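You operate a simulated robot arm through the tools that you are given. There is no shell and no other tool. Be economical: measure what you need, move in short steps, check, and stop when the job is done.

Carry out the task below with a simulated two-armed robot. There is one attempt and no reset: what you move stays moved.

TASK
Empty the drain pan through the hopper into the oil drum.
Fine: nothing spilt; pan level again, hopper lid shut and drum valve closed after. Where these are worked on the way, their far stop is far enough and under half their travel is too little: drum valve, hopper lid.

It is judged by the outcome, as a careful person would: the job done as asked, and still so three seconds after it is handed in. It fails if anything else is knocked over, pushed out of place, dropped, spilled or broken. Lids that push on must go on centred and level and be pressed home; caps that screw on are set level and turned clockwise until they are tight.

THE ROBOT
Two 7-joint arms with two-finger parallel grippers on one trunk, on a base that drives. Base frame: it is fixed to the floor where the robot stands at the start and does not move with it; the origin is under the middle of the robot, x ahead of it, y to its left, z up. Lengths are in mm, angles in rad, forces in N, time in s.
The left shoulder is at the start at [70, 163, 1120], the right one opposite. With the tool pointing down near the work surface each hand reaches from about 380 to 880 mm from the robot's upright axis, wherever it stands, measured 20 degrees to its own side. Places, roughly: drain pan [900, -100, 900]; drum valve [800, 0, 800]; hopper lid [1000, -300, 900]. Payload 3.43 kg a hand.
The TCP of each hand is the grasp point between the finger pads, 34 mm short of the fingertips. In the tool frame z runs along the fingers and y along their closing line. The gripper opens to 128 mm. The fingers are 24 mm wide and 12 mm thick; the gripper's body (48 by 130 mm) begins 96 mm behind the TCP.
Orientation is that of the tool frame in the base frame, as a unit quaternion [x, y, z, w]. With the fingers straight down and closing along the base's y, the tool's x points along the base's -x, its y along +y and its z along -z.

THE INTERFACE
- The arms move only by the tool nudge_tool. It takes "left_commands", "right_commands" or both (then of equal length, played together; a hand with none holds still); each is one flat list of numbers, 7 for each row, row after row: the shift along the base's x, y, z in units of 30 mm (1.0 is 30 mm), then the turn, a rotation vector about the base's x, y, z in units of 6 degrees (1.0 is 6 degrees), then the gripper command, from -1 (shut) to 1 (fully open), values between in proportion. In form: [dx, dy, dz, ax, ay, az, jaw, dx, dy, dz, ax, ay, az, jaw, ...]. A call has 1 to 10 rows; each row shifts and turns the commanded pose from where the row before left it. A call with a number of a shift or a turn outside -1 to 1 is refused whole. Rows are played at 5 a second. More than 50 mm and 0.15 rad between two rows, or a gripper value outside its range, and nothing of the call is played. Where a pose cannot be reached the arm comes as near as it can. A force on the tool above 50 N (or 10 N above the force at the start of the call, whichever is more), or a blocked arm, ends the call early, and 0.2 s more pass. The fingers move at their own pace (about 153 mm/s each) and stop on an object; they squeeze with about 23 N. The grip force told is the motor's: it shows also when the fingers shut on nothing. Time passes only in rows, and 0.2 s behind the last, so rows that do not move let the fingers close. The reply holds the time, the measured pose of the TCP, the force on the tool along the base axes, the opening and the grip force, in the units named above and with some noise, with the torque about the TCP (base axes, N m) and any sound that the robot's microphone picked up.
- Cameras (640 x 400 px; columns grow to the right, rows downward): "scene" is now at [143.7, -11.6, 1369.7]; the picture's right is [-0.13, -0.99, 0.00], its down [-0.36, 0.05, -0.93] and it looks along [0.92, -0.12, -0.36] (base axes); focal length 290 px, centre (320, 200). "left" rides on the left gripper at [76, 11, -160] in its tool frame; the picture's right is [-0.15, 0.99, 0.00], its down [-0.88, -0.13, -0.46] and it looks along [-0.45, -0.07, 0.89] (tool axes); focal length 234 px, centre (320, 200). "right" rides on the right gripper at [76, -11, -160] in its tool frame; the picture's right is [0.15, 0.99, 0.00], its down [-0.88, 0.13, -0.46] and it looks along [-0.45, 0.07, 0.89] (tool axes); focal length 234 px, centre (320, 200). There is no depth. A picture from a camera that has moved, and an enlarged one, comes with that camera's place and axes in the base frame and with its lens.
- get_image(camera): a new picture of that camera. It takes no simulated time.
- move_column(by): slides the trunk up (or, below 0, down) by that many mm; the arms and the scene camera ride with it, the base frame stays. It gives what a move gives, with no picture.
- base_move(legs): drives the robot by 1 to 6 legs, each [ahead, left, turn to the left] in mm, mm and rad, along the robot's own axes; the way and the turn of a leg run together, so that a leg with both is an arc; at most 1500 mm and 3.142 rad a leg. The arms and the cameras ride along, it lands a little off, and it stops where it bumps. It gives what a move gives.
- head_to(pan, tilt): turns the head with the scene camera to pan (to the left, within 1.501 rad either way) and tilt (down, from -0.506 to 1.204), counted from straight ahead of the robot. It gives what a move gives.
- close_up(camera, box): a new picture of the part [left, top, right, bottom] of that camera's present view, enlarged. It takes no simulated time.
- hand_in(): hands the job in; it is judged then, once.

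Work in short steps. Places have to be worked out from the pictures, the camera data and where the tool is seen: move nearer, look again, correct. Check each grasp and each placing, and mend what went wrong. You have 120 turns and 108 pictures in all, those below and enlarged ones among them. Open the grippers and draw the arms clear of the work before you hand the job in, unless the task says otherwise; then end with one line.

The tools are called after ">>>" as a command line: name --argument value ..., lists and objects as JSON in quotes. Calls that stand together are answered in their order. nudge_tool: Moves the arms, as the interface text tells. Its arguments: {"type":"object","properties":{"left_commands":{"type":"array","items":{"type":"number"}},"right_commands":{"type":"array","items":{"type":"number"}}},"required":[]} The other tools are called the same way: move_column (by) slides the trunk up or down; base_move (legs) drives the base; head_to (pan, tilt) turns the head that bears the scene camera; get_image (camera) takes a picture; close_up (camera, box) takes an enlarged picture of a part of a camera's view; hand_in () hands the job in.

At the start:

```text
clock: 0.0
left_position: [579.6, 108.7, 1315.7]
left_ee_rot: [-0.002, 1.0, 0.0, -0.001]
left_ft_force: [-1.0, 0.0, -0.6]
left_moment: [-0.01, 0.0, -0.01]
left_width: 127.8
left_grip_force: 0.0
right_position: [462.3, -242.0, 1291.5]
right_ee_rot: [0.001, 1.0, 0.0, 0.0]
right_ft_force: [0.2, 0.6, -0.2]
right_moment: [-0.02, -0.02, -0.01]
right_width: 127.9
right_grip_force: 0.1
trunk travel left (down, up): [-600.0, 340.0]
robot x, y, heading: [-3.0, -0.5, 0.001]
head pan, tilt: [-0.133, 0.372]
```

scene: 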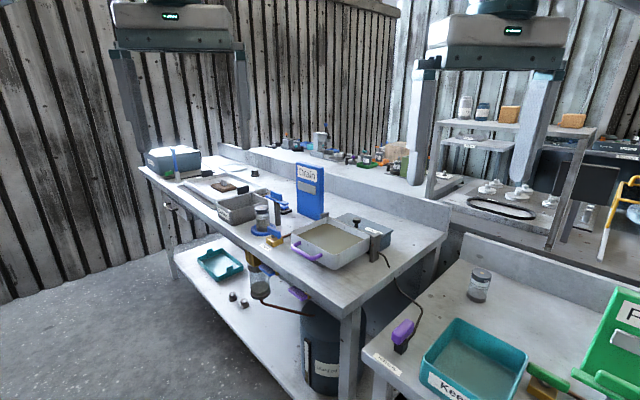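
right: 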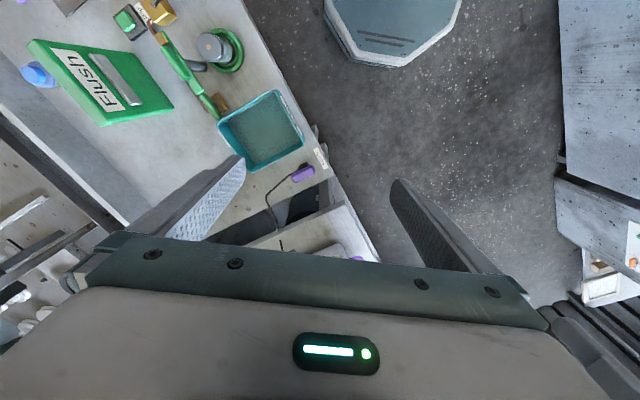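
left: 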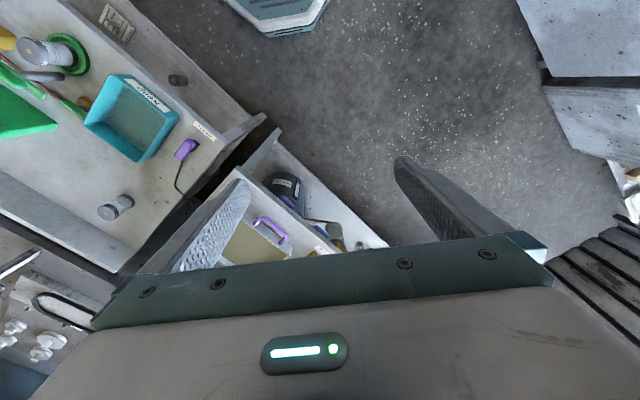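

The pan, the blue board and the drum can be seen ahead. I look closer at the bench and at the drum below it.

>>> close_up --camera "scene" --box '[220, 150, 420, 275]'

>>> close_up --camera "scene" --box '[190, 240, 430, 390]'

>>> close_up --camera "scene" --box '[360, 240, 640, 400]'

```text
3.20 times, centred on (320, 212) of scene
camera zoom: at [143.7, -11.6, 1369.7], right [-0.13, -0.99, 0.0], down [-0.36, 0.05, -0.93], along [0.92, -0.12, -0.36], focal length 927 px, centre (320, 160)
```

zoom: 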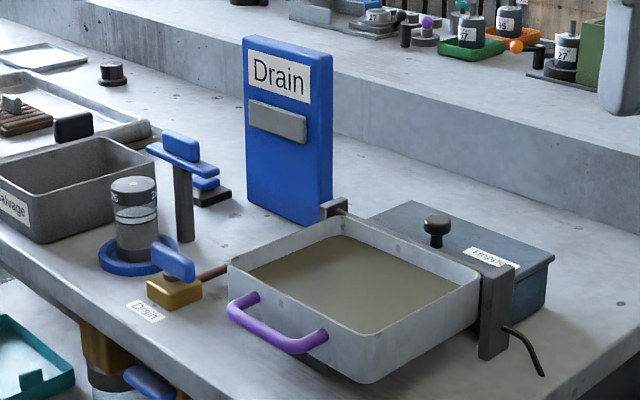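

```text
2.67 times, centred on (310, 315) of scene
camera zoom: at [143.7, -11.6, 1369.7], right [-0.13, -0.99, 0.0], down [-0.36, 0.05, -0.93], along [0.92, -0.12, -0.36], focal length 773 px, centre (347, -107)
```

zoom: 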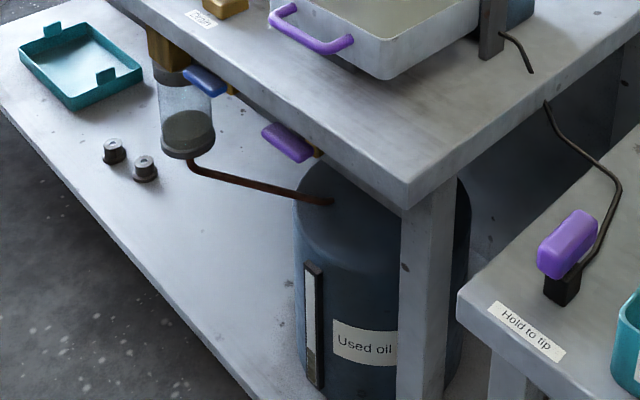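

```text
2.29 times, centred on (500, 320) of scene
camera zoom: at [143.7, -11.6, 1369.7], right [-0.13, -0.99, 0.0], down [-0.36, 0.05, -0.93], along [0.92, -0.12, -0.36], focal length 662 px, centre (-91, -74)
```

zoom: 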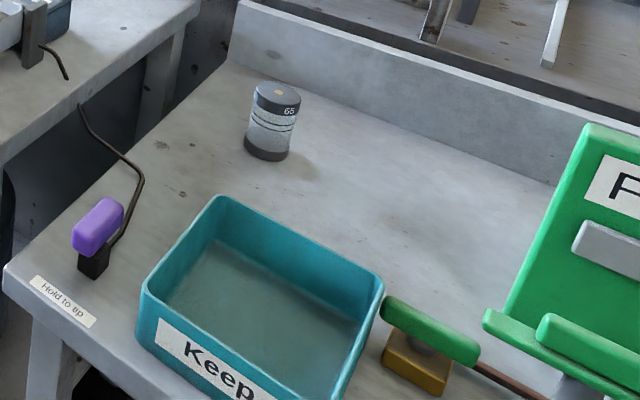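

Triangulating, bench A's front runs along (0.81,0.59). The pan handle is near (845,-68,941) and the "hold to tip" lever near (612,-262,860). I drive to stand square in front of the bench, between the two.

>>> base_move --legs '[[400, 270, 0], [0, 0, -0.935]]'

>>> head_to --pan 0.0 --tilt 0.75

>>> get_image --camera "scene"

>>> get_image --camera "left"

>>> get_image --camera "right"

```text
clock: 5.2
left_position: [834.9, -130.8, 1316.1]
left_ee_rot: [0.446, 0.895, 0.0, 0.001]
left_ft_force: [-0.1, 1.0, -0.1]
left_moment: [-0.03, -0.01, 0.01]
left_width: 128.0
left_grip_force: 0.0
right_position: [484.8, -246.2, 1291.4]
right_ee_rot: [0.448, 0.894, 0.001, 0.0]
right_ft_force: [-0.2, 0.3, -0.2]
right_moment: [0.04, 0.02, 0.03]
right_width: 127.8
right_grip_force: 0.1
trunk travel left (down, up): [-600.0, 340.0]
robot x, y, heading: [397.3, 266.8, -0.926]
head pan, tilt: [-0.133, 0.372]
```

```text
clock: 6.1
left_position: [835.4, -130.1, 1318.0]
left_ee_rot: [0.446, 0.895, 0.0, 0.0]
left_ft_force: [-0.2, 0.6, 0.7]
left_moment: [0.02, 0.01, -0.03]
left_width: 127.9
left_grip_force: 0.0
right_position: [485.0, -246.9, 1290.9]
right_ee_rot: [0.447, 0.894, -0.001, 0.0]
right_ft_force: [0.3, -0.3, 0.8]
right_moment: [-0.01, -0.01, 0.01]
right_width: 128.1
right_grip_force: 0.0
trunk travel left (down, up): [-600.0, 340.0]
robot x, y, heading: [401.4, 268.4, -0.926]
head pan, tilt: [0.0, 0.75]
```

```text
101 pictures are left
camera scene: at [482.2, 162.3, 1336.0], right [-0.8, -0.6, 0.0], down [-0.41, 0.55, -0.73], along [0.44, -0.59, -0.68], focal length 290 px, centre (320, 200)
```

scene: 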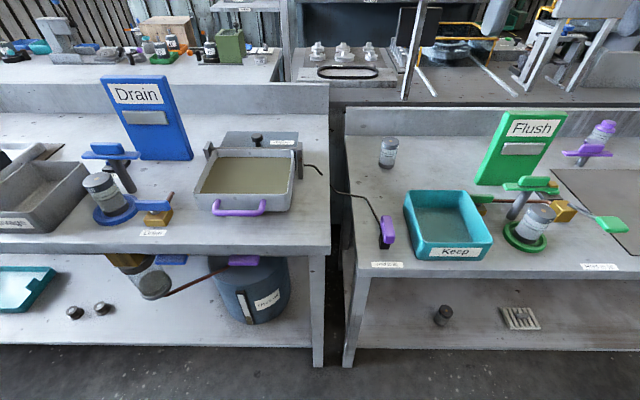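

```text
100 pictures are left
camera left: at [797.8, -63.7, 1476.8], right [0.88, 0.48, 0.0], down [0.43, -0.78, 0.46], along [0.22, -0.4, -0.89], focal length 234 px, centre (320, 200)
```

left: 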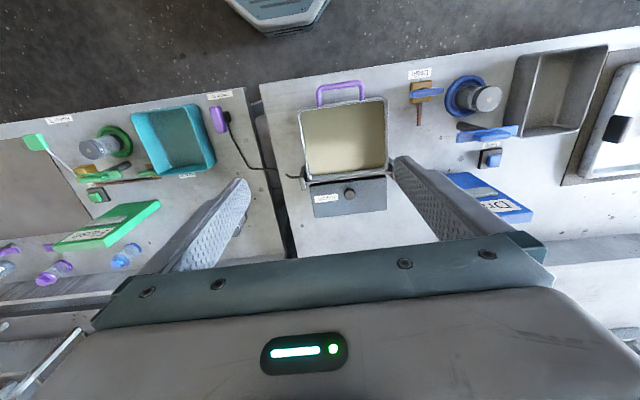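

```text
99 pictures are left
camera right: at [429.8, -191.8, 1450.9], right [0.7, 0.71, 0.0], down [0.63, -0.63, 0.46], along [0.32, -0.32, -0.89], focal length 234 px, centre (320, 200)
```

right: 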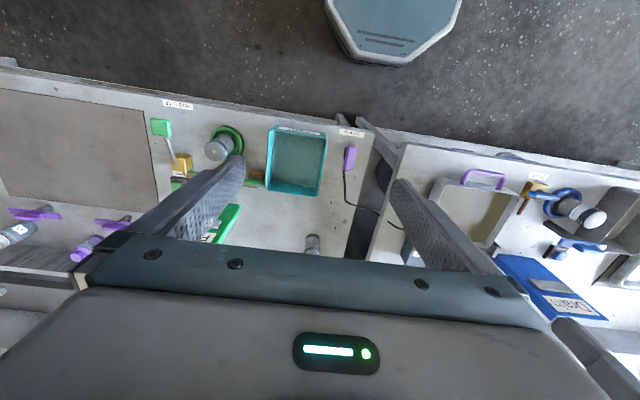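

Now square to the bench. I take enlarged views of the pan with the hopper, the drum with its valve, and the hold lever.

>>> close_up --camera "scene" --box '[190, 120, 330, 220]'

>>> close_up --camera "scene" --box '[100, 230, 320, 350]'

>>> close_up --camera "scene" --box '[330, 190, 430, 280]'

>>> close_up --camera "left" --box '[200, 60, 420, 230]'

```text
4.00 times, centred on (260, 170) of scene
camera zoom: at [482.2, 162.3, 1336.0], right [-0.8, -0.6, 0.0], down [-0.41, 0.55, -0.73], along [0.44, -0.59, -0.68], focal length 1159 px, centre (560, 320)
```

zoom: 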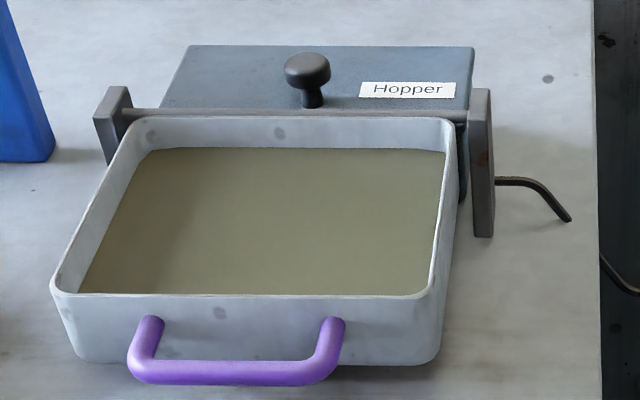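

```text
2.91 times, centred on (210, 290) of scene
camera zoom: at [482.2, 162.3, 1336.0], right [-0.8, -0.6, 0.0], down [-0.41, 0.55, -0.73], along [0.44, -0.59, -0.68], focal length 843 px, centre (640, -62)
```

zoom: 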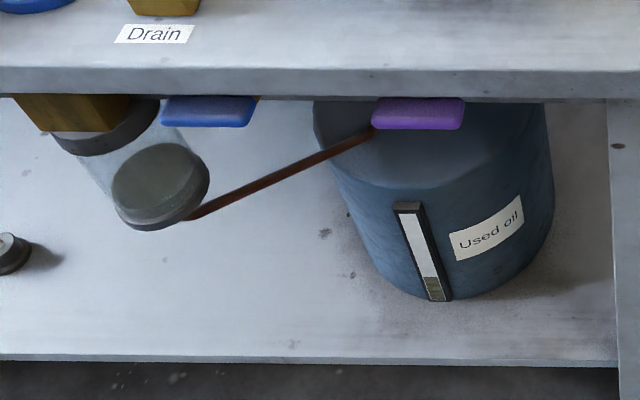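

```text
4.44 times, centred on (380, 235) of scene
camera zoom: at [482.2, 162.3, 1336.0], right [-0.8, -0.6, 0.0], down [-0.41, 0.55, -0.73], along [0.44, -0.59, -0.68], focal length 1288 px, centre (53, 44)
```

zoom: 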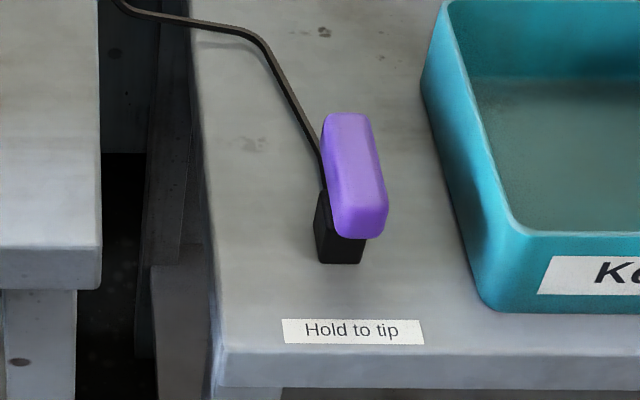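

```text
2.35 times, centred on (310, 145) of left
camera zoom: at [797.8, -63.7, 1476.8], right [0.88, 0.48, 0.0], down [0.43, -0.78, 0.46], along [0.22, -0.4, -0.89], focal length 551 px, centre (344, 329)
```

zoom: 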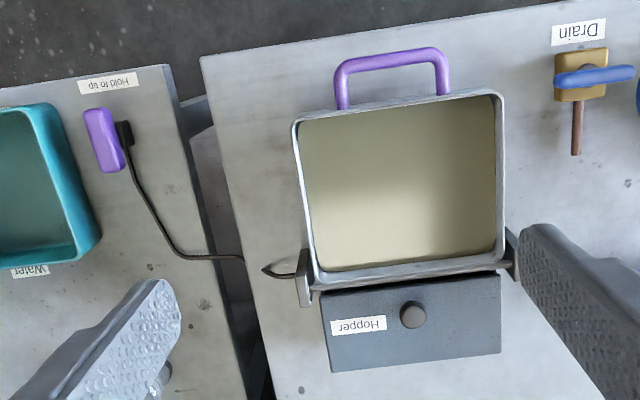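

The valve handle sits just under the bench edge, about (849,-40,797). To see it level, I back off 300 mm, swing the left hand aside and lower the trunk.

>>> base_move --legs '[[-300, 0, 0]]'

>>> nudge_tool --left_commands '[0.8, 0.6, 0, 0, 0, 0, 1, 0.8, 0.6, 0, 0, 0, 0, 1, 0.8, 0.6, 0, 0, 0, 0, 1, 0.8, 0.6, 0, 0, 0, 0, 1, 0.8, 0.6, 0, 0, 0, 0, 1, 0.8, 0.6, 0, 0, 0, 0, 1, 0.8, 0.6, 0, 0, 0, 0, 1]'

>>> move_column --by -560

>>> head_to --pan 0.2 --tilt 0.0

>>> get_image --camera "scene"

```text
clock: 8.2
left_position: [655.2, 114.7, 1316.3]
left_ee_rot: [0.444, 0.896, 0.0, 0.0]
left_ft_force: [0.2, -0.1, 0.4]
left_moment: [0.01, 0.01, 0.0]
left_width: 128.0
left_grip_force: 0.0
right_position: [305.2, -3.3, 1290.9]
right_ee_rot: [0.445, 0.895, 0.0, -0.001]
right_ft_force: [0.8, 1.3, 0.3]
right_moment: [0.0, 0.0, -0.01]
right_width: 127.9
right_grip_force: 0.0
trunk travel left (down, up): [-600.0, 340.0]
robot x, y, heading: [217.8, 507.9, -0.921]
head pan, tilt: [0.0, 0.75]
```

```text
clock: 9.8
left_position: [824.3, 241.5, 1317.0]
left_ee_rot: [0.444, 0.896, -0.001, -0.001]
left_ft_force: [0.8, 0.3, 1.4]
left_moment: [-0.02, 0.0, 0.0]
left_width: 127.8
left_grip_force: 0.0
right_position: [305.0, -3.2, 1292.0]
right_ee_rot: [0.446, 0.895, -0.001, -0.001]
right_ft_force: [-0.2, -0.6, 0.3]
right_moment: [-0.02, -0.01, -0.03]
right_width: 128.0
right_grip_force: 0.0
trunk travel left (down, up): [-600.0, 340.0]
robot x, y, heading: [218.9, 510.3, -0.923]
head pan, tilt: [0.0, 0.75]
```

```text
refused: -560 is not a number from -400 to 400
```

```text
clock: 10.8
left_position: [822.1, 240.9, 1317.3]
left_ee_rot: [0.444, 0.896, -0.001, 0.0]
left_ft_force: [0.4, 0.0, 0.3]
left_moment: [0.03, 0.01, 0.01]
left_width: 127.9
left_grip_force: 0.0
right_position: [305.5, -4.0, 1290.9]
right_ee_rot: [0.445, 0.895, 0.0, 0.0]
right_ft_force: [0.6, 0.4, -0.3]
right_moment: [0.03, 0.01, 0.03]
right_width: 128.0
right_grip_force: 0.1
trunk travel left (down, up): [-600.0, 340.0]
robot x, y, heading: [219.1, 513.2, -0.919]
head pan, tilt: [0.201, 0.0]
```

```text
94 pictures are left
camera scene: at [317.6, 411.6, 1404.0], right [-0.66, -0.75, 0.0], down [0.0, 0.0, -1.0], along [0.75, -0.66, 0.0], focal length 290 px, centre (320, 200)
```

scene: 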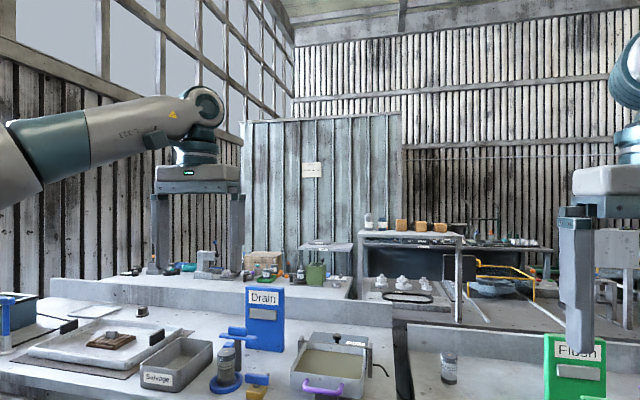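

Limit is 400 mm a call, so I lower in two goes and look.

>>> move_column --by -400

>>> move_column --by -150

>>> get_image --camera "scene"

```text
clock: 14.7
left_position: [822.4, 241.8, 918.1]
left_ee_rot: [0.444, 0.896, 0.0, 0.0]
left_ft_force: [-0.3, -0.6, -0.4]
left_moment: [-0.01, 0.0, 0.01]
left_width: 127.8
left_grip_force: 0.0
right_position: [305.6, -4.2, 892.0]
right_ee_rot: [0.445, 0.896, 0.0, -0.001]
right_ft_force: [-0.6, -0.7, 0.2]
right_moment: [0.04, 0.04, 0.0]
right_width: 128.1
right_grip_force: 0.0
trunk travel left (down, up): [-200.0, 740.0]
robot x, y, heading: [219.4, 509.1, -0.927]
head pan, tilt: [0.201, 0.0]
```

```text
clock: 16.4
left_position: [823.7, 242.1, 767.2]
left_ee_rot: [0.444, 0.896, 0.0, 0.001]
left_ft_force: [0.5, -0.4, -0.1]
left_moment: [0.01, 0.03, -0.02]
left_width: 127.9
left_grip_force: 0.0
right_position: [305.5, -3.5, 740.7]
right_ee_rot: [0.446, 0.895, 0.0, 0.0]
right_ft_force: [-0.1, -1.6, 0.4]
right_moment: [0.04, 0.02, 0.01]
right_width: 128.0
right_grip_force: 0.1
trunk travel left (down, up): [-50.0, 890.0]
robot x, y, heading: [220.5, 511.6, -0.92]
head pan, tilt: [0.201, 0.0]
```

```text
93 pictures are left
camera scene: at [317.4, 411.7, 854.1], right [-0.66, -0.75, 0.0], down [0.0, 0.0, -1.0], along [0.75, -0.66, 0.0], focal length 290 px, centre (320, 200)
```

scene: 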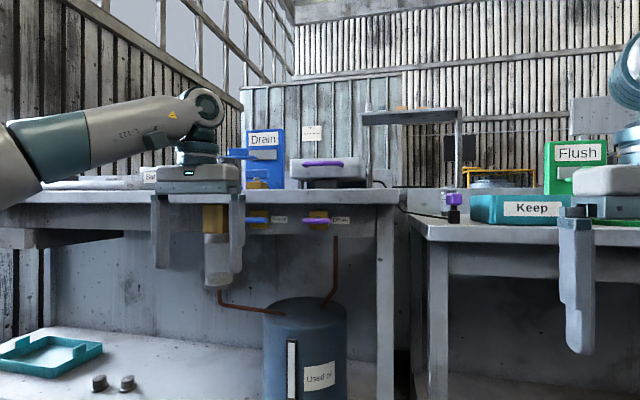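

>>> close_up --camera "scene" --box '[235, 150, 395, 250]'

>>> close_up --camera "scene" --box '[400, 170, 500, 260]'

```text
4.00 times, centred on (315, 200) of scene
camera zoom: at [317.4, 411.7, 854.1], right [-0.66, -0.75, 0.0], down [0.0, 0.0, -1.0], along [0.75, -0.66, 0.0], focal length 1159 px, centre (340, 200)
```

zoom: 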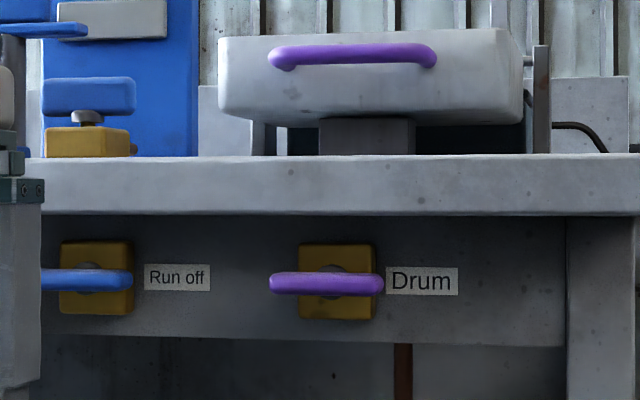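

```text
4.44 times, centred on (450, 215) of scene
camera zoom: at [317.4, 411.7, 854.1], right [-0.66, -0.75, 0.0], down [0.0, 0.0, -1.0], along [0.75, -0.66, 0.0], focal length 1288 px, centre (-258, 133)
```

zoom: 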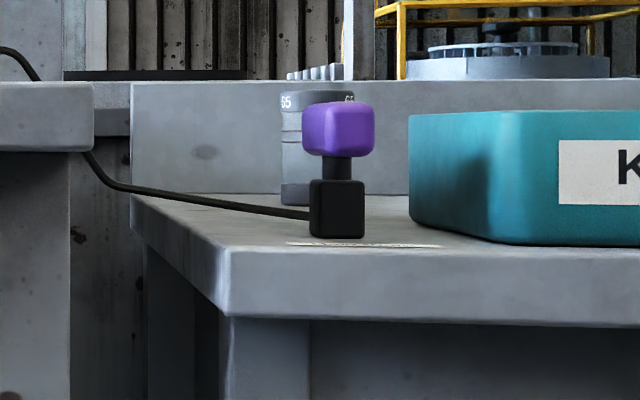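

The drum valve is a quarter-turn paddle on the front panel under the slab: axis along the bench's depth, centre about (849,-45,804), now crosswise (closed). I raise the trunk a little and bring the left hand round to point forward in front of it.

>>> move_column --by 150

>>> nudge_tool --left_commands '[-0.121, -0.398, -0.25, -0.8, -0.6, 0, 1, -0.121, -0.398, -0.25, -0.8, -0.6, 0, 1, -0.121, -0.398, -0.25, -0.8, -0.6, 0, 1, -0.121, -0.398, -0.25, -0.8, -0.6, 0, 1, -0.121, -0.398, -0.25, -0.8, -0.6, 0, 1, -0.121, -0.398, -0.25, -0.8, -0.6, 0, 1, -0.121, -0.398, -0.25, -0.8, -0.6, 0, 1, -0.121, -0.398, -0.25, -0.8, -0.6, 0, 1, -0.121, -0.398, -0.25, -0.8, -0.6, 0, 1, -0.121, -0.398, -0.25, -0.8, -0.6, 0, 1]'

>>> nudge_tool --left_commands '[-0.121, -0.398, -0.25, -0.8, -0.6, 0, 1, -0.121, -0.398, -0.25, -0.8, -0.6, 0, 1, -0.121, -0.398, -0.25, -0.8, -0.6, 0, 1, -0.121, -0.398, -0.25, -0.8, -0.6, 0, 1, -0.121, -0.398, -0.25, -0.8, -0.6, 0, 1]'

```text
clock: 18.2
left_position: [824.1, 241.2, 917.5]
left_ee_rot: [0.444, 0.896, 0.0, 0.001]
left_ft_force: [-0.5, 0.3, -0.1]
left_moment: [0.01, 0.0, 0.0]
left_width: 128.0
left_grip_force: 0.0
right_position: [306.1, -3.5, 891.3]
right_ee_rot: [0.445, 0.895, 0.0, -0.001]
right_ft_force: [0.0, -0.4, 0.2]
right_moment: [0.01, 0.02, -0.01]
right_width: 128.2
right_grip_force: 0.1
trunk travel left (down, up): [-200.0, 740.0]
robot x, y, heading: [218.7, 512.0, -0.92]
head pan, tilt: [0.201, 0.0]
```

```text
clock: 20.4
left_position: [785.5, 122.0, 843.1]
left_ee_rot: [0.385, 0.776, -0.227, 0.446]
left_ft_force: [-0.3, -0.4, -0.3]
left_moment: [-0.01, -0.02, 0.0]
left_width: 128.0
left_grip_force: 0.2
right_position: [305.9, -3.0, 891.2]
right_ee_rot: [0.446, 0.895, 0.0, -0.001]
right_ft_force: [-0.7, 0.0, 0.1]
right_moment: [-0.04, 0.02, 0.03]
right_width: 128.2
right_grip_force: 0.0
trunk travel left (down, up): [-200.0, 740.0]
robot x, y, heading: [218.0, 508.5, -0.92]
head pan, tilt: [0.201, 0.0]
```

```text
clock: 21.6
left_position: [744.4, 52.5, 807.1]
left_ee_rot: [0.332, 0.636, -0.326, 0.616]
left_ft_force: [-0.1, -0.5, 0.3]
left_moment: [-0.02, -0.01, 0.04]
left_width: 127.9
left_grip_force: 0.1
left hand out of reach, approached as far as the arm can: row 5
right_position: [301.0, -4.0, 891.9]
right_ee_rot: [0.445, 0.895, 0.001, 0.001]
right_ft_force: [-1.4, 0.3, 0.3]
right_moment: [0.03, -0.09, 0.03]
right_width: 127.8
right_grip_force: 0.2
trunk travel left (down, up): [-200.0, 740.0]
robot x, y, heading: [221.6, 510.4, -0.918]
head pan, tilt: [0.201, 0.0]
```

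Nearly level now, though at a joint limit. I try rolling about the forward axis while easing forward a little.

>>> nudge_tool --left_commands '[0.1, 0, 0, 0.6, -0.8, 0, 0, 0.1, 0, 0, 0.6, -0.8, 0, 0, 0.1, 0, 0, 0.6, -0.8, 0, 0, 0.1, 0, 0, 0.6, -0.8, 0, 0, 0.1, 0, 0, 0.6, -0.8, 0, 0]'

```text
clock: 22.8
left_position: [811.4, 86.0, 824.3]
left_ee_rot: [0.469, 0.532, -0.144, 0.69]
left_ft_force: [-0.2, 0.5, 0.4]
left_moment: [-0.03, 0.0, 0.01]
left_width: 64.0
left_grip_force: 0.0
left hand out of reach, approached as far as the arm can: row 3, 4, 5
right_position: [305.4, -4.2, 891.6]
right_ee_rot: [0.445, 0.895, 0.0, -0.001]
right_ft_force: [0.6, 0.1, 0.2]
right_moment: [0.04, 0.03, -0.01]
right_width: 128.0
right_grip_force: 0.0
trunk travel left (down, up): [-200.0, 740.0]
robot x, y, heading: [217.1, 510.0, -0.925]
head pan, tilt: [0.201, 0.0]
```

That roll direction is out of reach; I try the other way.

>>> nudge_tool --left_commands '[0, 0, 0, -0.6, 0.8, 0, 0, 0, 0, 0, -0.6, 0.8, 0, 0, 0, 0, 0, -0.6, 0.8, 0, 0, 0, 0, 0, -0.6, 0.8, 0, 0, 0, 0, 0, -0.6, 0.8, 0, 0, 0, 0, 0, -0.6, 0.8, 0, 0, 0, 0, 0, -0.6, 0.8, 0, 0, 0, 0, 0, -0.6, 0.8, 0, 0]'

>>> get_image --camera "scene"

```text
clock: 24.6
left_position: [811.3, 86.2, 823.8]
left_ee_rot: [0.211, 0.676, -0.413, 0.572]
left_ft_force: [-1.2, 0.0, 0.0]
left_moment: [-0.02, 0.0, -0.01]
left_width: 63.9
left_grip_force: 0.1
right_position: [304.7, -3.1, 891.2]
right_ee_rot: [0.445, 0.895, 0.0, -0.001]
right_ft_force: [0.2, -0.2, 0.1]
right_moment: [0.02, -0.02, 0.0]
right_width: 128.2
right_grip_force: 0.0
trunk travel left (down, up): [-200.0, 740.0]
robot x, y, heading: [218.0, 512.6, -0.917]
head pan, tilt: [0.201, 0.0]
```

```text
90 pictures are left
camera scene: at [317.5, 411.6, 1004.0], right [-0.66, -0.75, 0.0], down [0.0, 0.0, -1.0], along [0.75, -0.66, 0.0], focal length 290 px, centre (320, 200)
```

scene: 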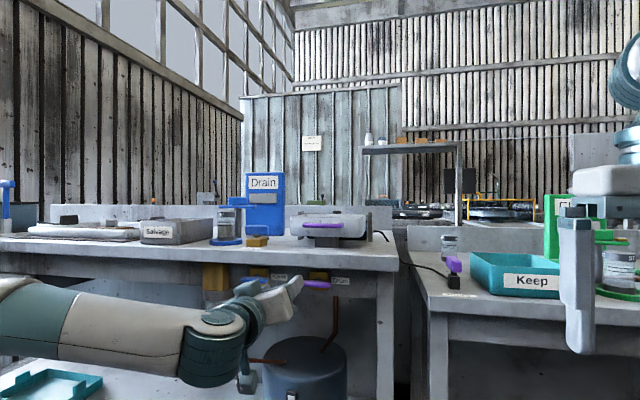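

The tool now points exactly forward with an 18° roll. I carry on rolling the same way and shift right in line with the valve.

>>> nudge_tool --left_commands '[-0.12, -0.09, 0, -0.6, 0.8, 0, 0, -0.12, -0.09, 0, -0.6, 0.8, 0, 0, -0.12, -0.09, 0, -0.6, 0.8, 0, 0, -0.12, -0.09, 0, -0.6, 0.8, 0, 0, -0.12, -0.09, 0, -0.6, 0.8, 0, 0, -0.12, -0.09, 0, -0.6, 0.8, 0, 0, -0.12, -0.09, 0, -0.6, 0.8, 0, 0, -0.12, -0.09, 0, -0.6, 0.8, 0, -0.5, -0.12, -0.09, 0, -0.6, 0.8, 0, -0.5]'

>>> nudge_tool --left_commands '[-0.12, -0.09, 0, -0.6, 0.8, 0, -0.5, -0.12, -0.09, 0, -0.6, 0.8, 0, -0.5, -0.12, -0.09, 0, -0.54, 0.72, 0, -0.5]'

>>> get_image --camera "scene"

>>> get_image --camera "left"

```text
clock: 26.6
left_position: [779.4, 60.3, 823.1]
left_ee_rot: [-0.119, 0.697, -0.629, 0.323]
left_ft_force: [0.3, 0.1, 0.1]
left_moment: [0.01, 0.02, 0.0]
left_width: 32.1
left_grip_force: 0.1
right_position: [304.3, -2.7, 891.6]
right_ee_rot: [0.445, 0.896, 0.001, -0.001]
right_ft_force: [-0.4, 0.6, -0.3]
right_moment: [0.0, 0.01, 0.03]
right_width: 127.8
right_grip_force: 0.0
trunk travel left (down, up): [-200.0, 740.0]
robot x, y, heading: [219.3, 508.6, -0.921]
head pan, tilt: [0.201, 0.0]
```

```text
clock: 27.4
left_position: [768.3, 54.0, 823.3]
left_ee_rot: [-0.223, 0.671, -0.67, 0.225]
left_ft_force: [-0.7, -1.3, -0.3]
left_moment: [0.01, -0.03, 0.02]
left_width: 32.2
left_grip_force: 0.1
right_position: [304.3, -3.2, 890.5]
right_ee_rot: [0.446, 0.895, 0.001, -0.001]
right_ft_force: [-0.9, -0.3, 0.7]
right_moment: [0.0, 0.01, -0.01]
right_width: 127.7
right_grip_force: 0.0
trunk travel left (down, up): [-200.0, 740.0]
robot x, y, heading: [218.5, 509.7, -0.924]
head pan, tilt: [0.201, 0.0]
```

```text
89 pictures are left
camera scene: at [317.4, 411.6, 1004.0], right [-0.66, -0.75, 0.0], down [0.0, 0.0, -1.0], along [0.75, -0.66, 0.0], focal length 290 px, centre (320, 200)
```

scene: 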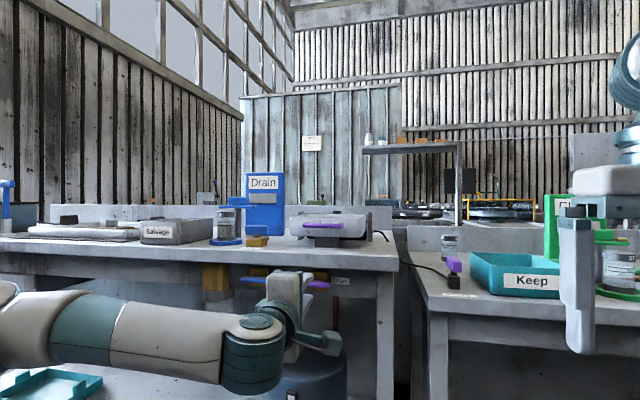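

```text
88 pictures are left
camera left: at [610.7, 135.3, 812.1], right [0.12, 0.09, -0.99], down [0.43, 0.89, 0.13], along [0.89, -0.44, 0.07], focal length 234 px, centre (320, 200)
```

left: 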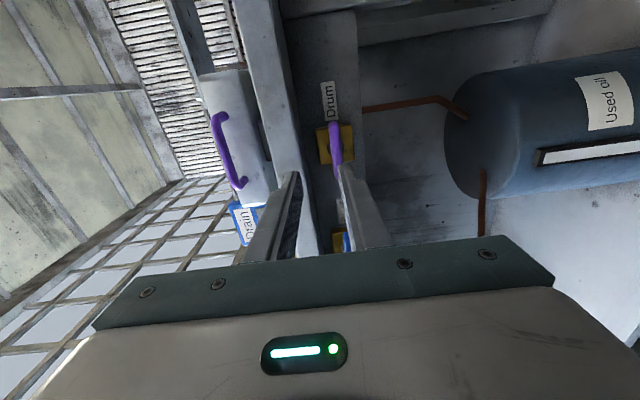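

The tool is aligned with the handle. I go down 20 mm and forward so the open fingers straddle the paddle.

>>> nudge_tool --left_commands '[0.4, -0.5, -0.33, 0, 0, 0, -0.4, 0.4, -0.5, -0.33, 0, 0, 0, -0.4, 0.4, -0.5, 0, 0, 0, 0, -0.4, 0.4, -0.5, 0, 0, 0, 0, -0.4]'

>>> close_up --camera "left" --box '[220, 80, 440, 240]'

>>> close_up --camera "scene" --box '[235, 220, 395, 320]'

```text
clock: 28.4
left_position: [812.2, -8.2, 806.3]
left_ee_rot: [-0.226, 0.673, -0.667, 0.227]
left_ft_force: [-1.1, 0.5, -0.9]
left_moment: [0.0, -0.02, 0.02]
left_width: 38.4
left_grip_force: 0.0
left hand out of reach, approached as far as the arm can: row 4
right_position: [304.5, -5.1, 890.9]
right_ee_rot: [0.445, 0.895, 0.001, 0.0]
right_ft_force: [0.3, -0.7, -0.8]
right_moment: [-0.04, 0.02, 0.0]
right_width: 127.8
right_grip_force: 0.0
trunk travel left (down, up): [-200.0, 740.0]
robot x, y, heading: [217.4, 509.7, -0.919]
head pan, tilt: [0.201, 0.0]
```

```text
2.50 times, centred on (330, 160) of left
camera zoom: at [653.9, 71.9, 796.2], right [0.12, 0.1, -0.99], down [0.42, 0.9, 0.14], along [0.9, -0.43, 0.06], focal length 585 px, centre (295, 300)
```

zoom: 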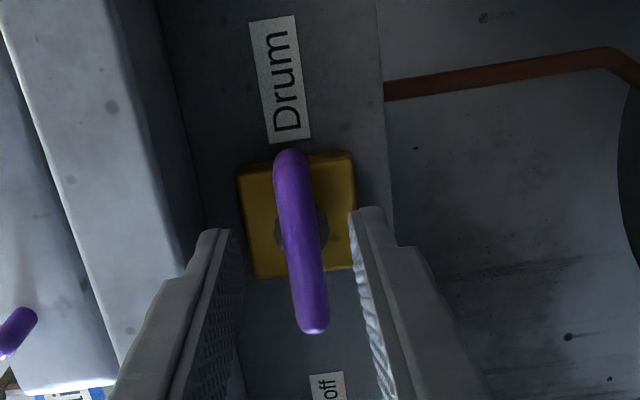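

```text
4.00 times, centred on (315, 270) of scene
camera zoom: at [317.3, 411.5, 1004.1], right [-0.66, -0.75, 0.0], down [0.0, 0.0, -1.0], along [0.75, -0.66, 0.0], focal length 1159 px, centre (340, -80)
```

zoom: 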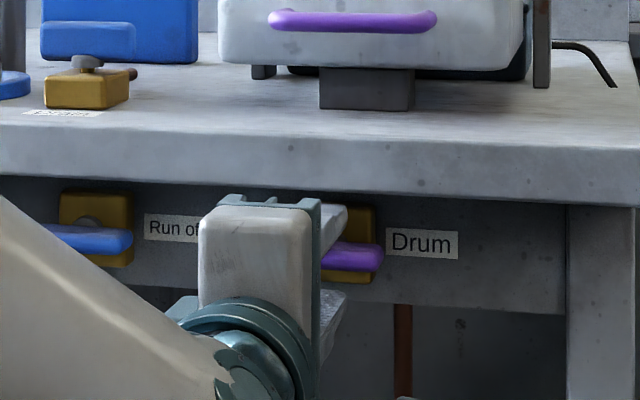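

The fingers straddle the paddle, but the arm is at full stretch. I pull the hand back 90 mm, drive the base forward 120 mm, and re-approach.

>>> nudge_tool --left_commands '[-0.6, 0.8, 0, 0, 0, 0, -0.4, -0.6, 0.8, 0, 0, 0, 0, -0.4, -0.6, 0.8, 0, 0, 0, 0, -0.4]'

>>> base_move --legs '[[120, 0, 0]]'

>>> close_up --camera "left" --box '[220, 80, 440, 240]'

```text
clock: 29.2
left_position: [759.0, 64.9, 807.0]
left_ee_rot: [-0.222, 0.671, -0.671, 0.224]
left_ft_force: [-0.2, 0.7, -0.2]
left_moment: [-0.03, -0.02, -0.01]
left_width: 38.3
left_grip_force: 0.1
right_position: [305.7, -4.2, 889.6]
right_ee_rot: [0.445, 0.895, 0.0, -0.001]
right_ft_force: [0.1, -0.4, -0.4]
right_moment: [-0.02, -0.01, 0.03]
right_width: 127.8
right_grip_force: 0.1
trunk travel left (down, up): [-200.0, 740.0]
robot x, y, heading: [220.5, 508.8, -0.922]
head pan, tilt: [0.201, 0.0]
```

```text
clock: 30.4
left_position: [831.1, -30.2, 808.7]
left_ee_rot: [0.224, -0.67, 0.671, -0.226]
left_ft_force: [-2.4, 2.0, -0.1]
left_moment: [0.08, 0.06, -0.05]
left_width: 37.8
left_grip_force: 0.1
right_position: [379.1, -99.4, 891.0]
right_ee_rot: [0.444, 0.896, -0.001, 0.0]
right_ft_force: [0.2, -0.1, -0.6]
right_moment: [-0.02, 0.04, -0.01]
right_width: 127.8
right_grip_force: 0.1
trunk travel left (down, up): [-200.0, 740.0]
robot x, y, heading: [290.1, 415.0, -0.92]
head pan, tilt: [0.201, 0.0]
```

```text
2.50 times, centred on (330, 160) of left
camera zoom: at [673.7, 50.7, 796.1], right [0.12, 0.09, -0.99], down [0.43, 0.89, 0.13], along [0.9, -0.44, 0.07], focal length 585 px, centre (295, 300)
```

zoom: 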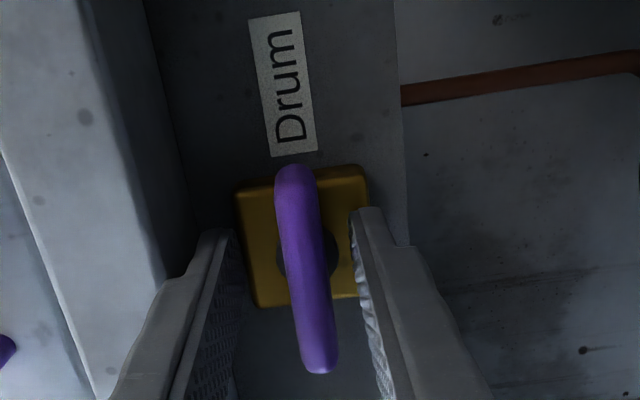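

Fingers are around the paddle; it lies about 7 mm left and 3 mm below the tool axis. I correct that and close.

>>> nudge_tool --left_commands '[0.18, 0.14, -0.1, 0, 0, 0, -0.4, 0, 0, 0, 0, 0, 0, -1, 0, 0, 0, 0, 0, 0, -1, 0, 0, 0, 0, 0, 0, -1]'

>>> close_up --camera "left" --box '[220, 80, 440, 240]'

```text
clock: 31.4
left_position: [837.2, -26.1, 804.0]
left_ee_rot: [-0.223, 0.671, -0.67, 0.226]
left_ft_force: [-3.7, 4.0, -5.3]
left_moment: [0.0, 0.2, 0.61]
left_width: 12.7
left_grip_force: 44.9
right_position: [378.6, -97.7, 890.8]
right_ee_rot: [0.445, 0.896, 0.0, 0.0]
right_ft_force: [-0.2, -0.1, 0.5]
right_moment: [-0.01, -0.02, 0.0]
right_width: 128.3
right_grip_force: 0.0
trunk travel left (down, up): [-200.0, 740.0]
robot x, y, heading: [289.0, 413.8, -0.921]
head pan, tilt: [0.201, 0.0]
```

```text
2.50 times, centred on (330, 160) of left
camera zoom: at [679.7, 55.0, 792.5], right [0.12, 0.09, -0.99], down [0.43, 0.89, 0.13], along [0.9, -0.44, 0.07], focal length 585 px, centre (295, 300)
```

zoom: 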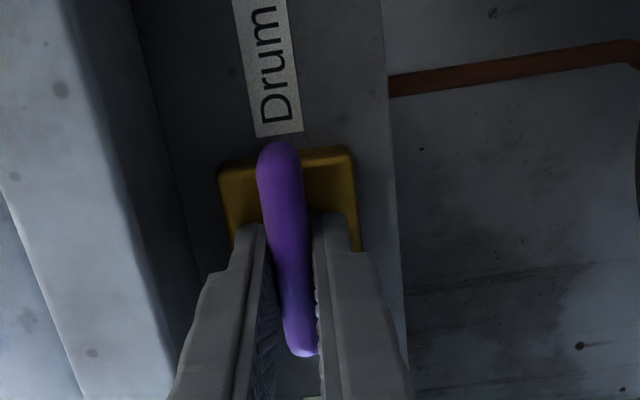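

Gripped at 12.7 mm. I test turning +18° about the forward axis and watch the torque.

>>> nudge_tool --left_commands '[0, 0, 0, 0.6, -0.8, 0, -1, 0, 0, 0, 0.6, -0.8, 0, -1, 0, 0, 0, 0.6, -0.8, 0, -1]'

>>> close_up --camera "scene" --box '[235, 200, 395, 300]'

```text
clock: 32.2
left_position: [836.6, -26.0, 804.5]
left_ee_rot: [-0.116, 0.697, -0.627, 0.327]
left_ft_force: [-3.6, 5.2, -4.6]
left_moment: [-0.93, 1.57, -0.49]
left_width: 20.4
left_grip_force: 45.5
right_position: [379.4, -99.8, 891.1]
right_ee_rot: [0.444, 0.896, 0.001, 0.0]
right_ft_force: [0.0, 0.5, -0.4]
right_moment: [0.01, -0.01, -0.01]
right_width: 127.9
right_grip_force: 0.0
trunk travel left (down, up): [-200.0, 740.0]
robot x, y, heading: [290.7, 413.8, -0.921]
head pan, tilt: [0.201, 0.0]
```

```text
4.00 times, centred on (315, 250) of scene
camera zoom: at [390.5, 316.4, 1004.0], right [-0.66, -0.75, 0.0], down [0.0, 0.0, -1.0], along [0.75, -0.66, 0.0], focal length 1159 px, centre (340, 0)
```

zoom: 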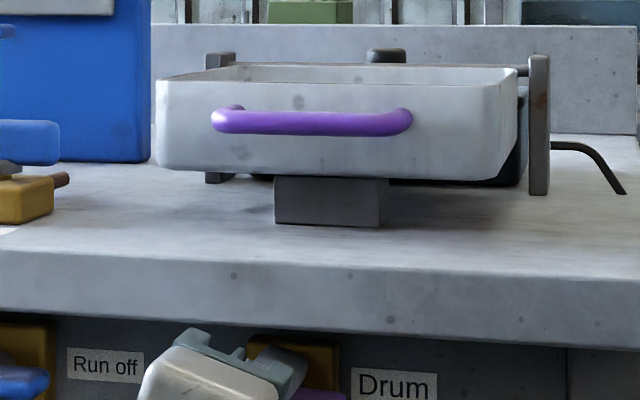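

The jaws were forced open to 20 mm with 1.8 N·m torque: the stop is on that side. I turn back and go the other way.

>>> nudge_tool --left_commands '[0, 0, 0, -0.6, 0.8, 0, -1, 0, 0, 0, -0.6, 0.8, 0, -1, 0, 0, 0, -0.6, 0.8, 0, -1, 0, 0, 0, -0.6, 0.8, 0, -1, 0, 0, 0, -0.6, 0.8, 0, -1, 0, 0, 0, -0.6, 0.8, 0, -1]'

>>> close_up --camera "left" --box '[220, 80, 440, 240]'

```text
clock: 33.6
left_position: [837.7, -27.1, 802.9]
left_ee_rot: [0.326, -0.629, 0.696, -0.116]
left_ft_force: [-8.5, 13.5, -16.5]
left_moment: [0.56, 0.32, 0.59]
left_width: 12.7
left_grip_force: 45.3
right_position: [378.6, -98.4, 890.5]
right_ee_rot: [0.444, 0.896, 0.001, 0.0]
right_ft_force: [0.0, -0.5, -0.4]
right_moment: [0.01, 0.0, -0.02]
right_width: 127.9
right_grip_force: 0.1
trunk travel left (down, up): [-200.0, 740.0]
robot x, y, heading: [292.7, 412.7, -0.921]
head pan, tilt: [0.201, 0.0]
```

```text
2.50 times, centred on (330, 160) of left
camera zoom: at [679.7, 55.0, 815.6], right [-0.13, -0.1, -0.99], down [0.43, 0.89, -0.15], along [0.89, -0.44, -0.08], focal length 585 px, centre (295, 300)
```

zoom: 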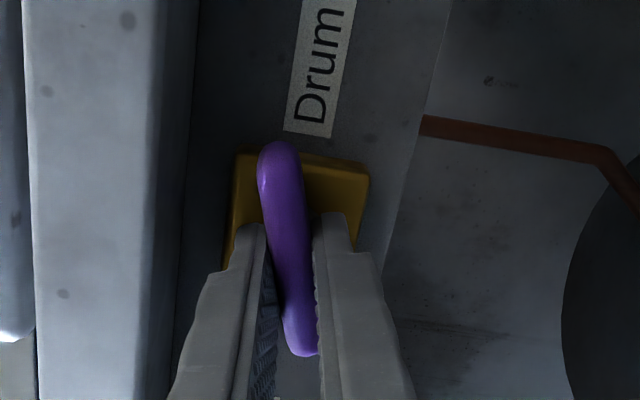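

It turns this way. Some side load builds up, so I ease back and down 2–3 mm and continue toward a full quarter-turn.

>>> nudge_tool --left_commands '[-0.06, 0.08, -0.07, -0.6, 0.8, 0, -1, 0, 0, 0, -0.6, 0.8, 0, -1, 0, 0, 0, -0.6, 0.8, 0, -1, 0, 0, 0, -0.6, 0.8, 0, -1]'

>>> nudge_tool --left_commands '[0, 0, 0, -0.6, 0.8, 0, -1, 0, 0, 0, -0.6, 0.8, 0, -1, 0, 0, 0, -0.6, 0.8, 0, -1]'

>>> close_up --camera "left" --box '[220, 80, 440, 240]'

```text
clock: 34.6
left_position: [836.9, -26.0, 800.5]
left_ee_rot: [0.45, -0.547, 0.706, 0.031]
left_ft_force: [8.1, -15.5, -7.9]
left_moment: [1.45, 1.0, 0.0]
left_width: 12.8
left_grip_force: 44.5
right_position: [379.4, -101.7, 889.5]
right_ee_rot: [0.444, 0.896, 0.001, -0.001]
right_ft_force: [-0.2, 1.0, -0.1]
right_moment: [0.0, 0.01, 0.01]
right_width: 128.2
right_grip_force: 0.0
trunk travel left (down, up): [-200.0, 740.0]
robot x, y, heading: [290.0, 416.5, -0.92]
head pan, tilt: [0.201, 0.0]
```

```text
clock: 35.4
left_position: [835.6, -27.3, 798.8]
left_ee_rot: [0.529, -0.472, 0.691, 0.14]
left_ft_force: [7.3, -25.9, -12.1]
left_moment: [1.07, 0.68, -0.85]
left_width: 12.9
left_grip_force: 45.0
right_position: [380.1, -102.0, 888.2]
right_ee_rot: [0.445, 0.896, 0.001, -0.002]
right_ft_force: [-0.2, 0.4, -0.5]
right_moment: [-0.03, 0.03, 0.02]
right_width: 127.9
right_grip_force: 0.0
trunk travel left (down, up): [-200.0, 740.0]
robot x, y, heading: [290.0, 418.0, -0.922]
head pan, tilt: [0.201, 0.0]
```

```text
2.50 times, centred on (330, 160) of left
camera zoom: at [700.4, 70.6, 860.4], right [-0.63, -0.47, -0.62], down [0.17, 0.7, -0.69], along [0.76, -0.54, -0.36], focal length 585 px, centre (295, 300)
```

zoom: 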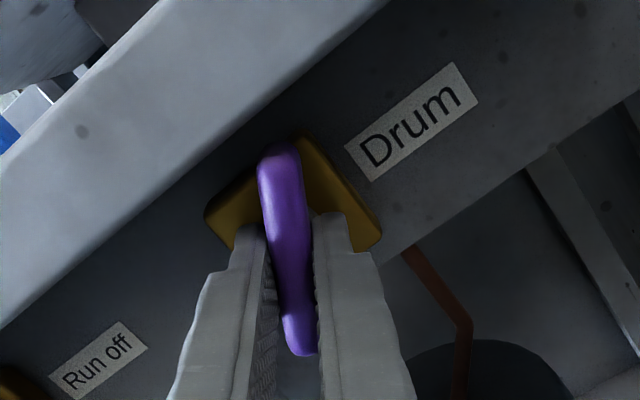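

About 55° turned. I relieve the forward pull by 2 mm and go the rest of the way.

>>> nudge_tool --left_commands '[0.04, -0.07, -0.04, -0.6, 0.8, 0, -1, 0, -0.02, -0.02, -0.6, 0.8, 0, -1, 0, 0, 0, -0.6, 0.8, 0, -1]'

>>> nudge_tool --left_commands '[0, 0, 0, -0.6, 0.8, 0, -1, 0, 0, 0, -0.6, 0.8, 0, -1, 0, 0, 0, -0.6, 0.8, 0, -1]'

>>> close_up --camera "left" --box '[220, 80, 440, 240]'

```text
clock: 36.2
left_position: [834.3, -28.2, 799.3]
left_ee_rot: [0.596, -0.383, 0.661, 0.247]
left_ft_force: [-16.9, -2.9, -17.7]
left_moment: [1.02, 0.64, -1.12]
left_width: 12.8
left_grip_force: 45.4
right_position: [377.3, -101.0, 890.7]
right_ee_rot: [0.445, 0.896, 0.002, 0.0]
right_ft_force: [-0.5, -0.3, -0.3]
right_moment: [-0.01, 0.01, 0.0]
right_width: 127.9
right_grip_force: 0.0
trunk travel left (down, up): [-200.0, 740.0]
robot x, y, heading: [296.4, 410.2, -0.919]
head pan, tilt: [0.201, 0.0]
```

```text
clock: 37.0
left_position: [832.9, -28.8, 799.9]
left_ee_rot: [0.648, -0.287, 0.613, 0.349]
left_ft_force: [-25.8, -3.6, -19.1]
left_moment: [1.39, -0.64, -1.51]
left_width: 14.8
left_grip_force: 45.1
right_position: [376.6, -100.8, 891.4]
right_ee_rot: [0.445, 0.896, 0.002, 0.0]
right_ft_force: [-0.3, 0.2, -1.3]
right_moment: [0.0, -0.01, -0.01]
right_width: 127.8
right_grip_force: 0.0
trunk travel left (down, up): [-200.0, 740.0]
robot x, y, heading: [295.3, 413.8, -0.919]
head pan, tilt: [0.201, 0.0]
```

```text
2.50 times, centred on (330, 160) of left
camera zoom: at [734.4, 95.9, 877.0], right [-0.8, -0.59, -0.05], down [-0.24, 0.4, -0.89], along [0.55, -0.7, -0.46], focal length 585 px, centre (295, 300)
```

zoom: 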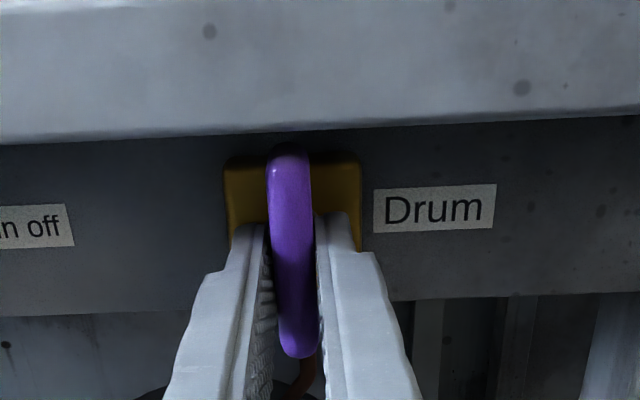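

The paddle stands upright, along the pipe, and the jaws have begun to splay: the far stop is reached. I open and back straight out.

>>> nudge_tool --left_commands '[0, 0, 0, 0, 0, 0, -0.4, 0, 0, 0, 0, 0, 0, -0.4, -0.6, 0.8, 0, 0, 0, 0, -0.4, -0.6, 0.8, 0, 0, 0, 0, -0.4, -0.6, 0.8, 0, 0, 0, 0, -0.4]'

>>> close_up --camera "left" --box '[220, 80, 440, 240]'

```text
clock: 38.2
left_position: [784.8, 39.9, 802.6]
left_ee_rot: [0.648, -0.283, 0.616, 0.347]
left_ft_force: [-0.2, 0.2, 0.2]
left_moment: [0.0, 0.02, 0.01]
left_width: 38.4
left_grip_force: 0.1
left hand out of reach, approached as far as the arm can: row 5
right_position: [378.4, -99.2, 891.1]
right_ee_rot: [0.445, 0.896, 0.0, 0.001]
right_ft_force: [0.3, -0.3, 0.0]
right_moment: [-0.02, 0.0, 0.02]
right_width: 128.1
right_grip_force: 0.0
trunk travel left (down, up): [-200.0, 740.0]
robot x, y, heading: [288.8, 412.4, -0.923]
head pan, tilt: [0.201, 0.0]
```

```text
2.50 times, centred on (330, 160) of left
camera zoom: at [685.3, 164.1, 880.8], right [-0.8, -0.6, -0.05], down [-0.24, 0.39, -0.89], along [0.55, -0.7, -0.46], focal length 585 px, centre (295, 300)
```

zoom: 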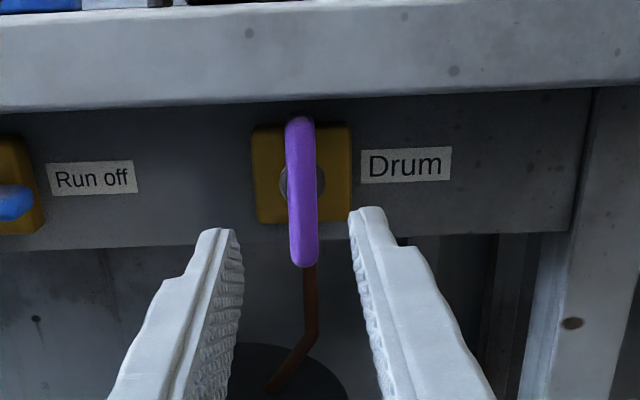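

Drum valve is open. I back off 150 mm, raise the trunk, and study the hopper lid from above.

>>> base_move --legs '[[-150, 0, 0]]'

>>> move_column --by 400

>>> move_column --by 300

>>> head_to --pan 0.15 --tilt 0.6

>>> get_image --camera "scene"

```text
clock: 39.6
left_position: [695.6, 160.2, 803.8]
left_ee_rot: [0.649, -0.283, 0.616, 0.345]
left_ft_force: [-0.3, 0.5, -0.1]
left_moment: [0.04, -0.02, 0.02]
left_width: 38.3
left_grip_force: 0.0
right_position: [288.8, 20.8, 892.0]
right_ee_rot: [0.444, 0.896, 0.0, 0.0]
right_ft_force: [-0.1, 0.6, -0.4]
right_moment: [-0.05, 0.0, 0.01]
right_width: 128.2
right_grip_force: 0.2
trunk travel left (down, up): [-200.0, 740.0]
robot x, y, heading: [198.5, 533.5, -0.917]
head pan, tilt: [0.201, 0.0]
```

```text
clock: 43.4
left_position: [695.1, 159.8, 1203.1]
left_ee_rot: [0.649, -0.283, 0.615, 0.347]
left_ft_force: [0.2, 0.5, -0.4]
left_moment: [0.02, 0.01, 0.02]
left_width: 38.6
left_grip_force: 0.1
right_position: [288.4, 20.2, 1292.2]
right_ee_rot: [0.444, 0.896, 0.0, 0.0]
right_ft_force: [0.7, 0.0, 0.2]
right_moment: [0.04, -0.03, 0.01]
right_width: 128.0
right_grip_force: 0.2
trunk travel left (down, up): [-600.0, 340.0]
robot x, y, heading: [201.4, 533.6, -0.919]
head pan, tilt: [0.201, 0.0]
```

```text
clock: 46.4
left_position: [693.9, 158.5, 1503.8]
left_ee_rot: [0.649, -0.284, 0.615, 0.347]
left_ft_force: [0.2, -0.1, 0.2]
left_moment: [-0.02, -0.03, -0.01]
left_width: 37.9
left_grip_force: 0.0
right_position: [287.7, 19.8, 1591.3]
right_ee_rot: [0.444, 0.896, 0.0, 0.0]
right_ft_force: [-0.1, 0.2, -0.2]
right_moment: [0.01, 0.0, 0.01]
right_width: 128.1
right_grip_force: 0.1
trunk travel left (down, up): [-900.0, 40.0]
robot x, y, heading: [202.6, 529.9, -0.92]
head pan, tilt: [0.201, 0.0]
```

```text
clock: 47.4
left_position: [693.7, 159.7, 1504.1]
left_ee_rot: [0.649, -0.282, 0.616, 0.346]
left_ft_force: [-0.3, -0.3, -0.5]
left_moment: [0.01, 0.01, -0.02]
left_width: 38.4
left_grip_force: 0.1
right_position: [288.6, 21.4, 1592.2]
right_ee_rot: [0.443, 0.896, 0.0, 0.0]
right_ft_force: [0.3, 0.0, 0.1]
right_moment: [0.0, -0.01, -0.04]
right_width: 128.0
right_grip_force: 0.0
trunk travel left (down, up): [-900.0, 40.0]
robot x, y, heading: [200.9, 534.9, -0.92]
head pan, tilt: [0.15, 0.6]
```

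```text
78 pictures are left
camera scene: at [295.2, 433.4, 1648.9], right [-0.7, -0.72, 0.0], down [-0.41, 0.39, -0.83], along [0.59, -0.57, -0.56], focal length 290 px, centre (320, 200)
```

scene: 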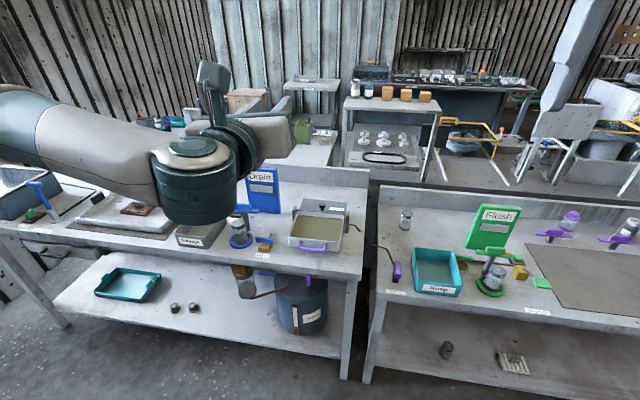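

>>> close_up --camera "scene" --box '[280, 190, 376, 255]'

```text
6.15 times, centred on (328, 222) of scene
camera zoom: at [295.2, 433.4, 1648.9], right [-0.7, -0.72, 0.0], down [-0.41, 0.39, -0.83], along [0.59, -0.57, -0.56], focal length 1783 px, centre (271, 62)
```

zoom: 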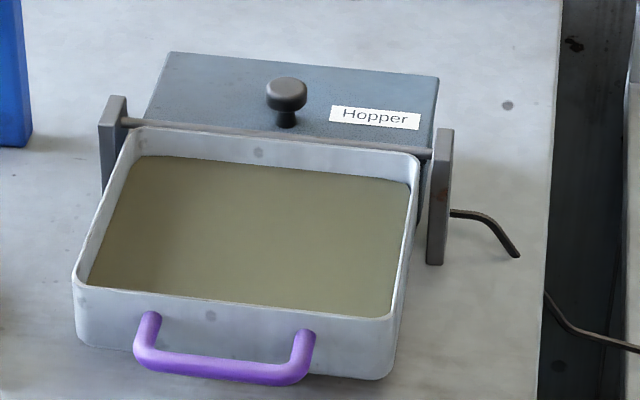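

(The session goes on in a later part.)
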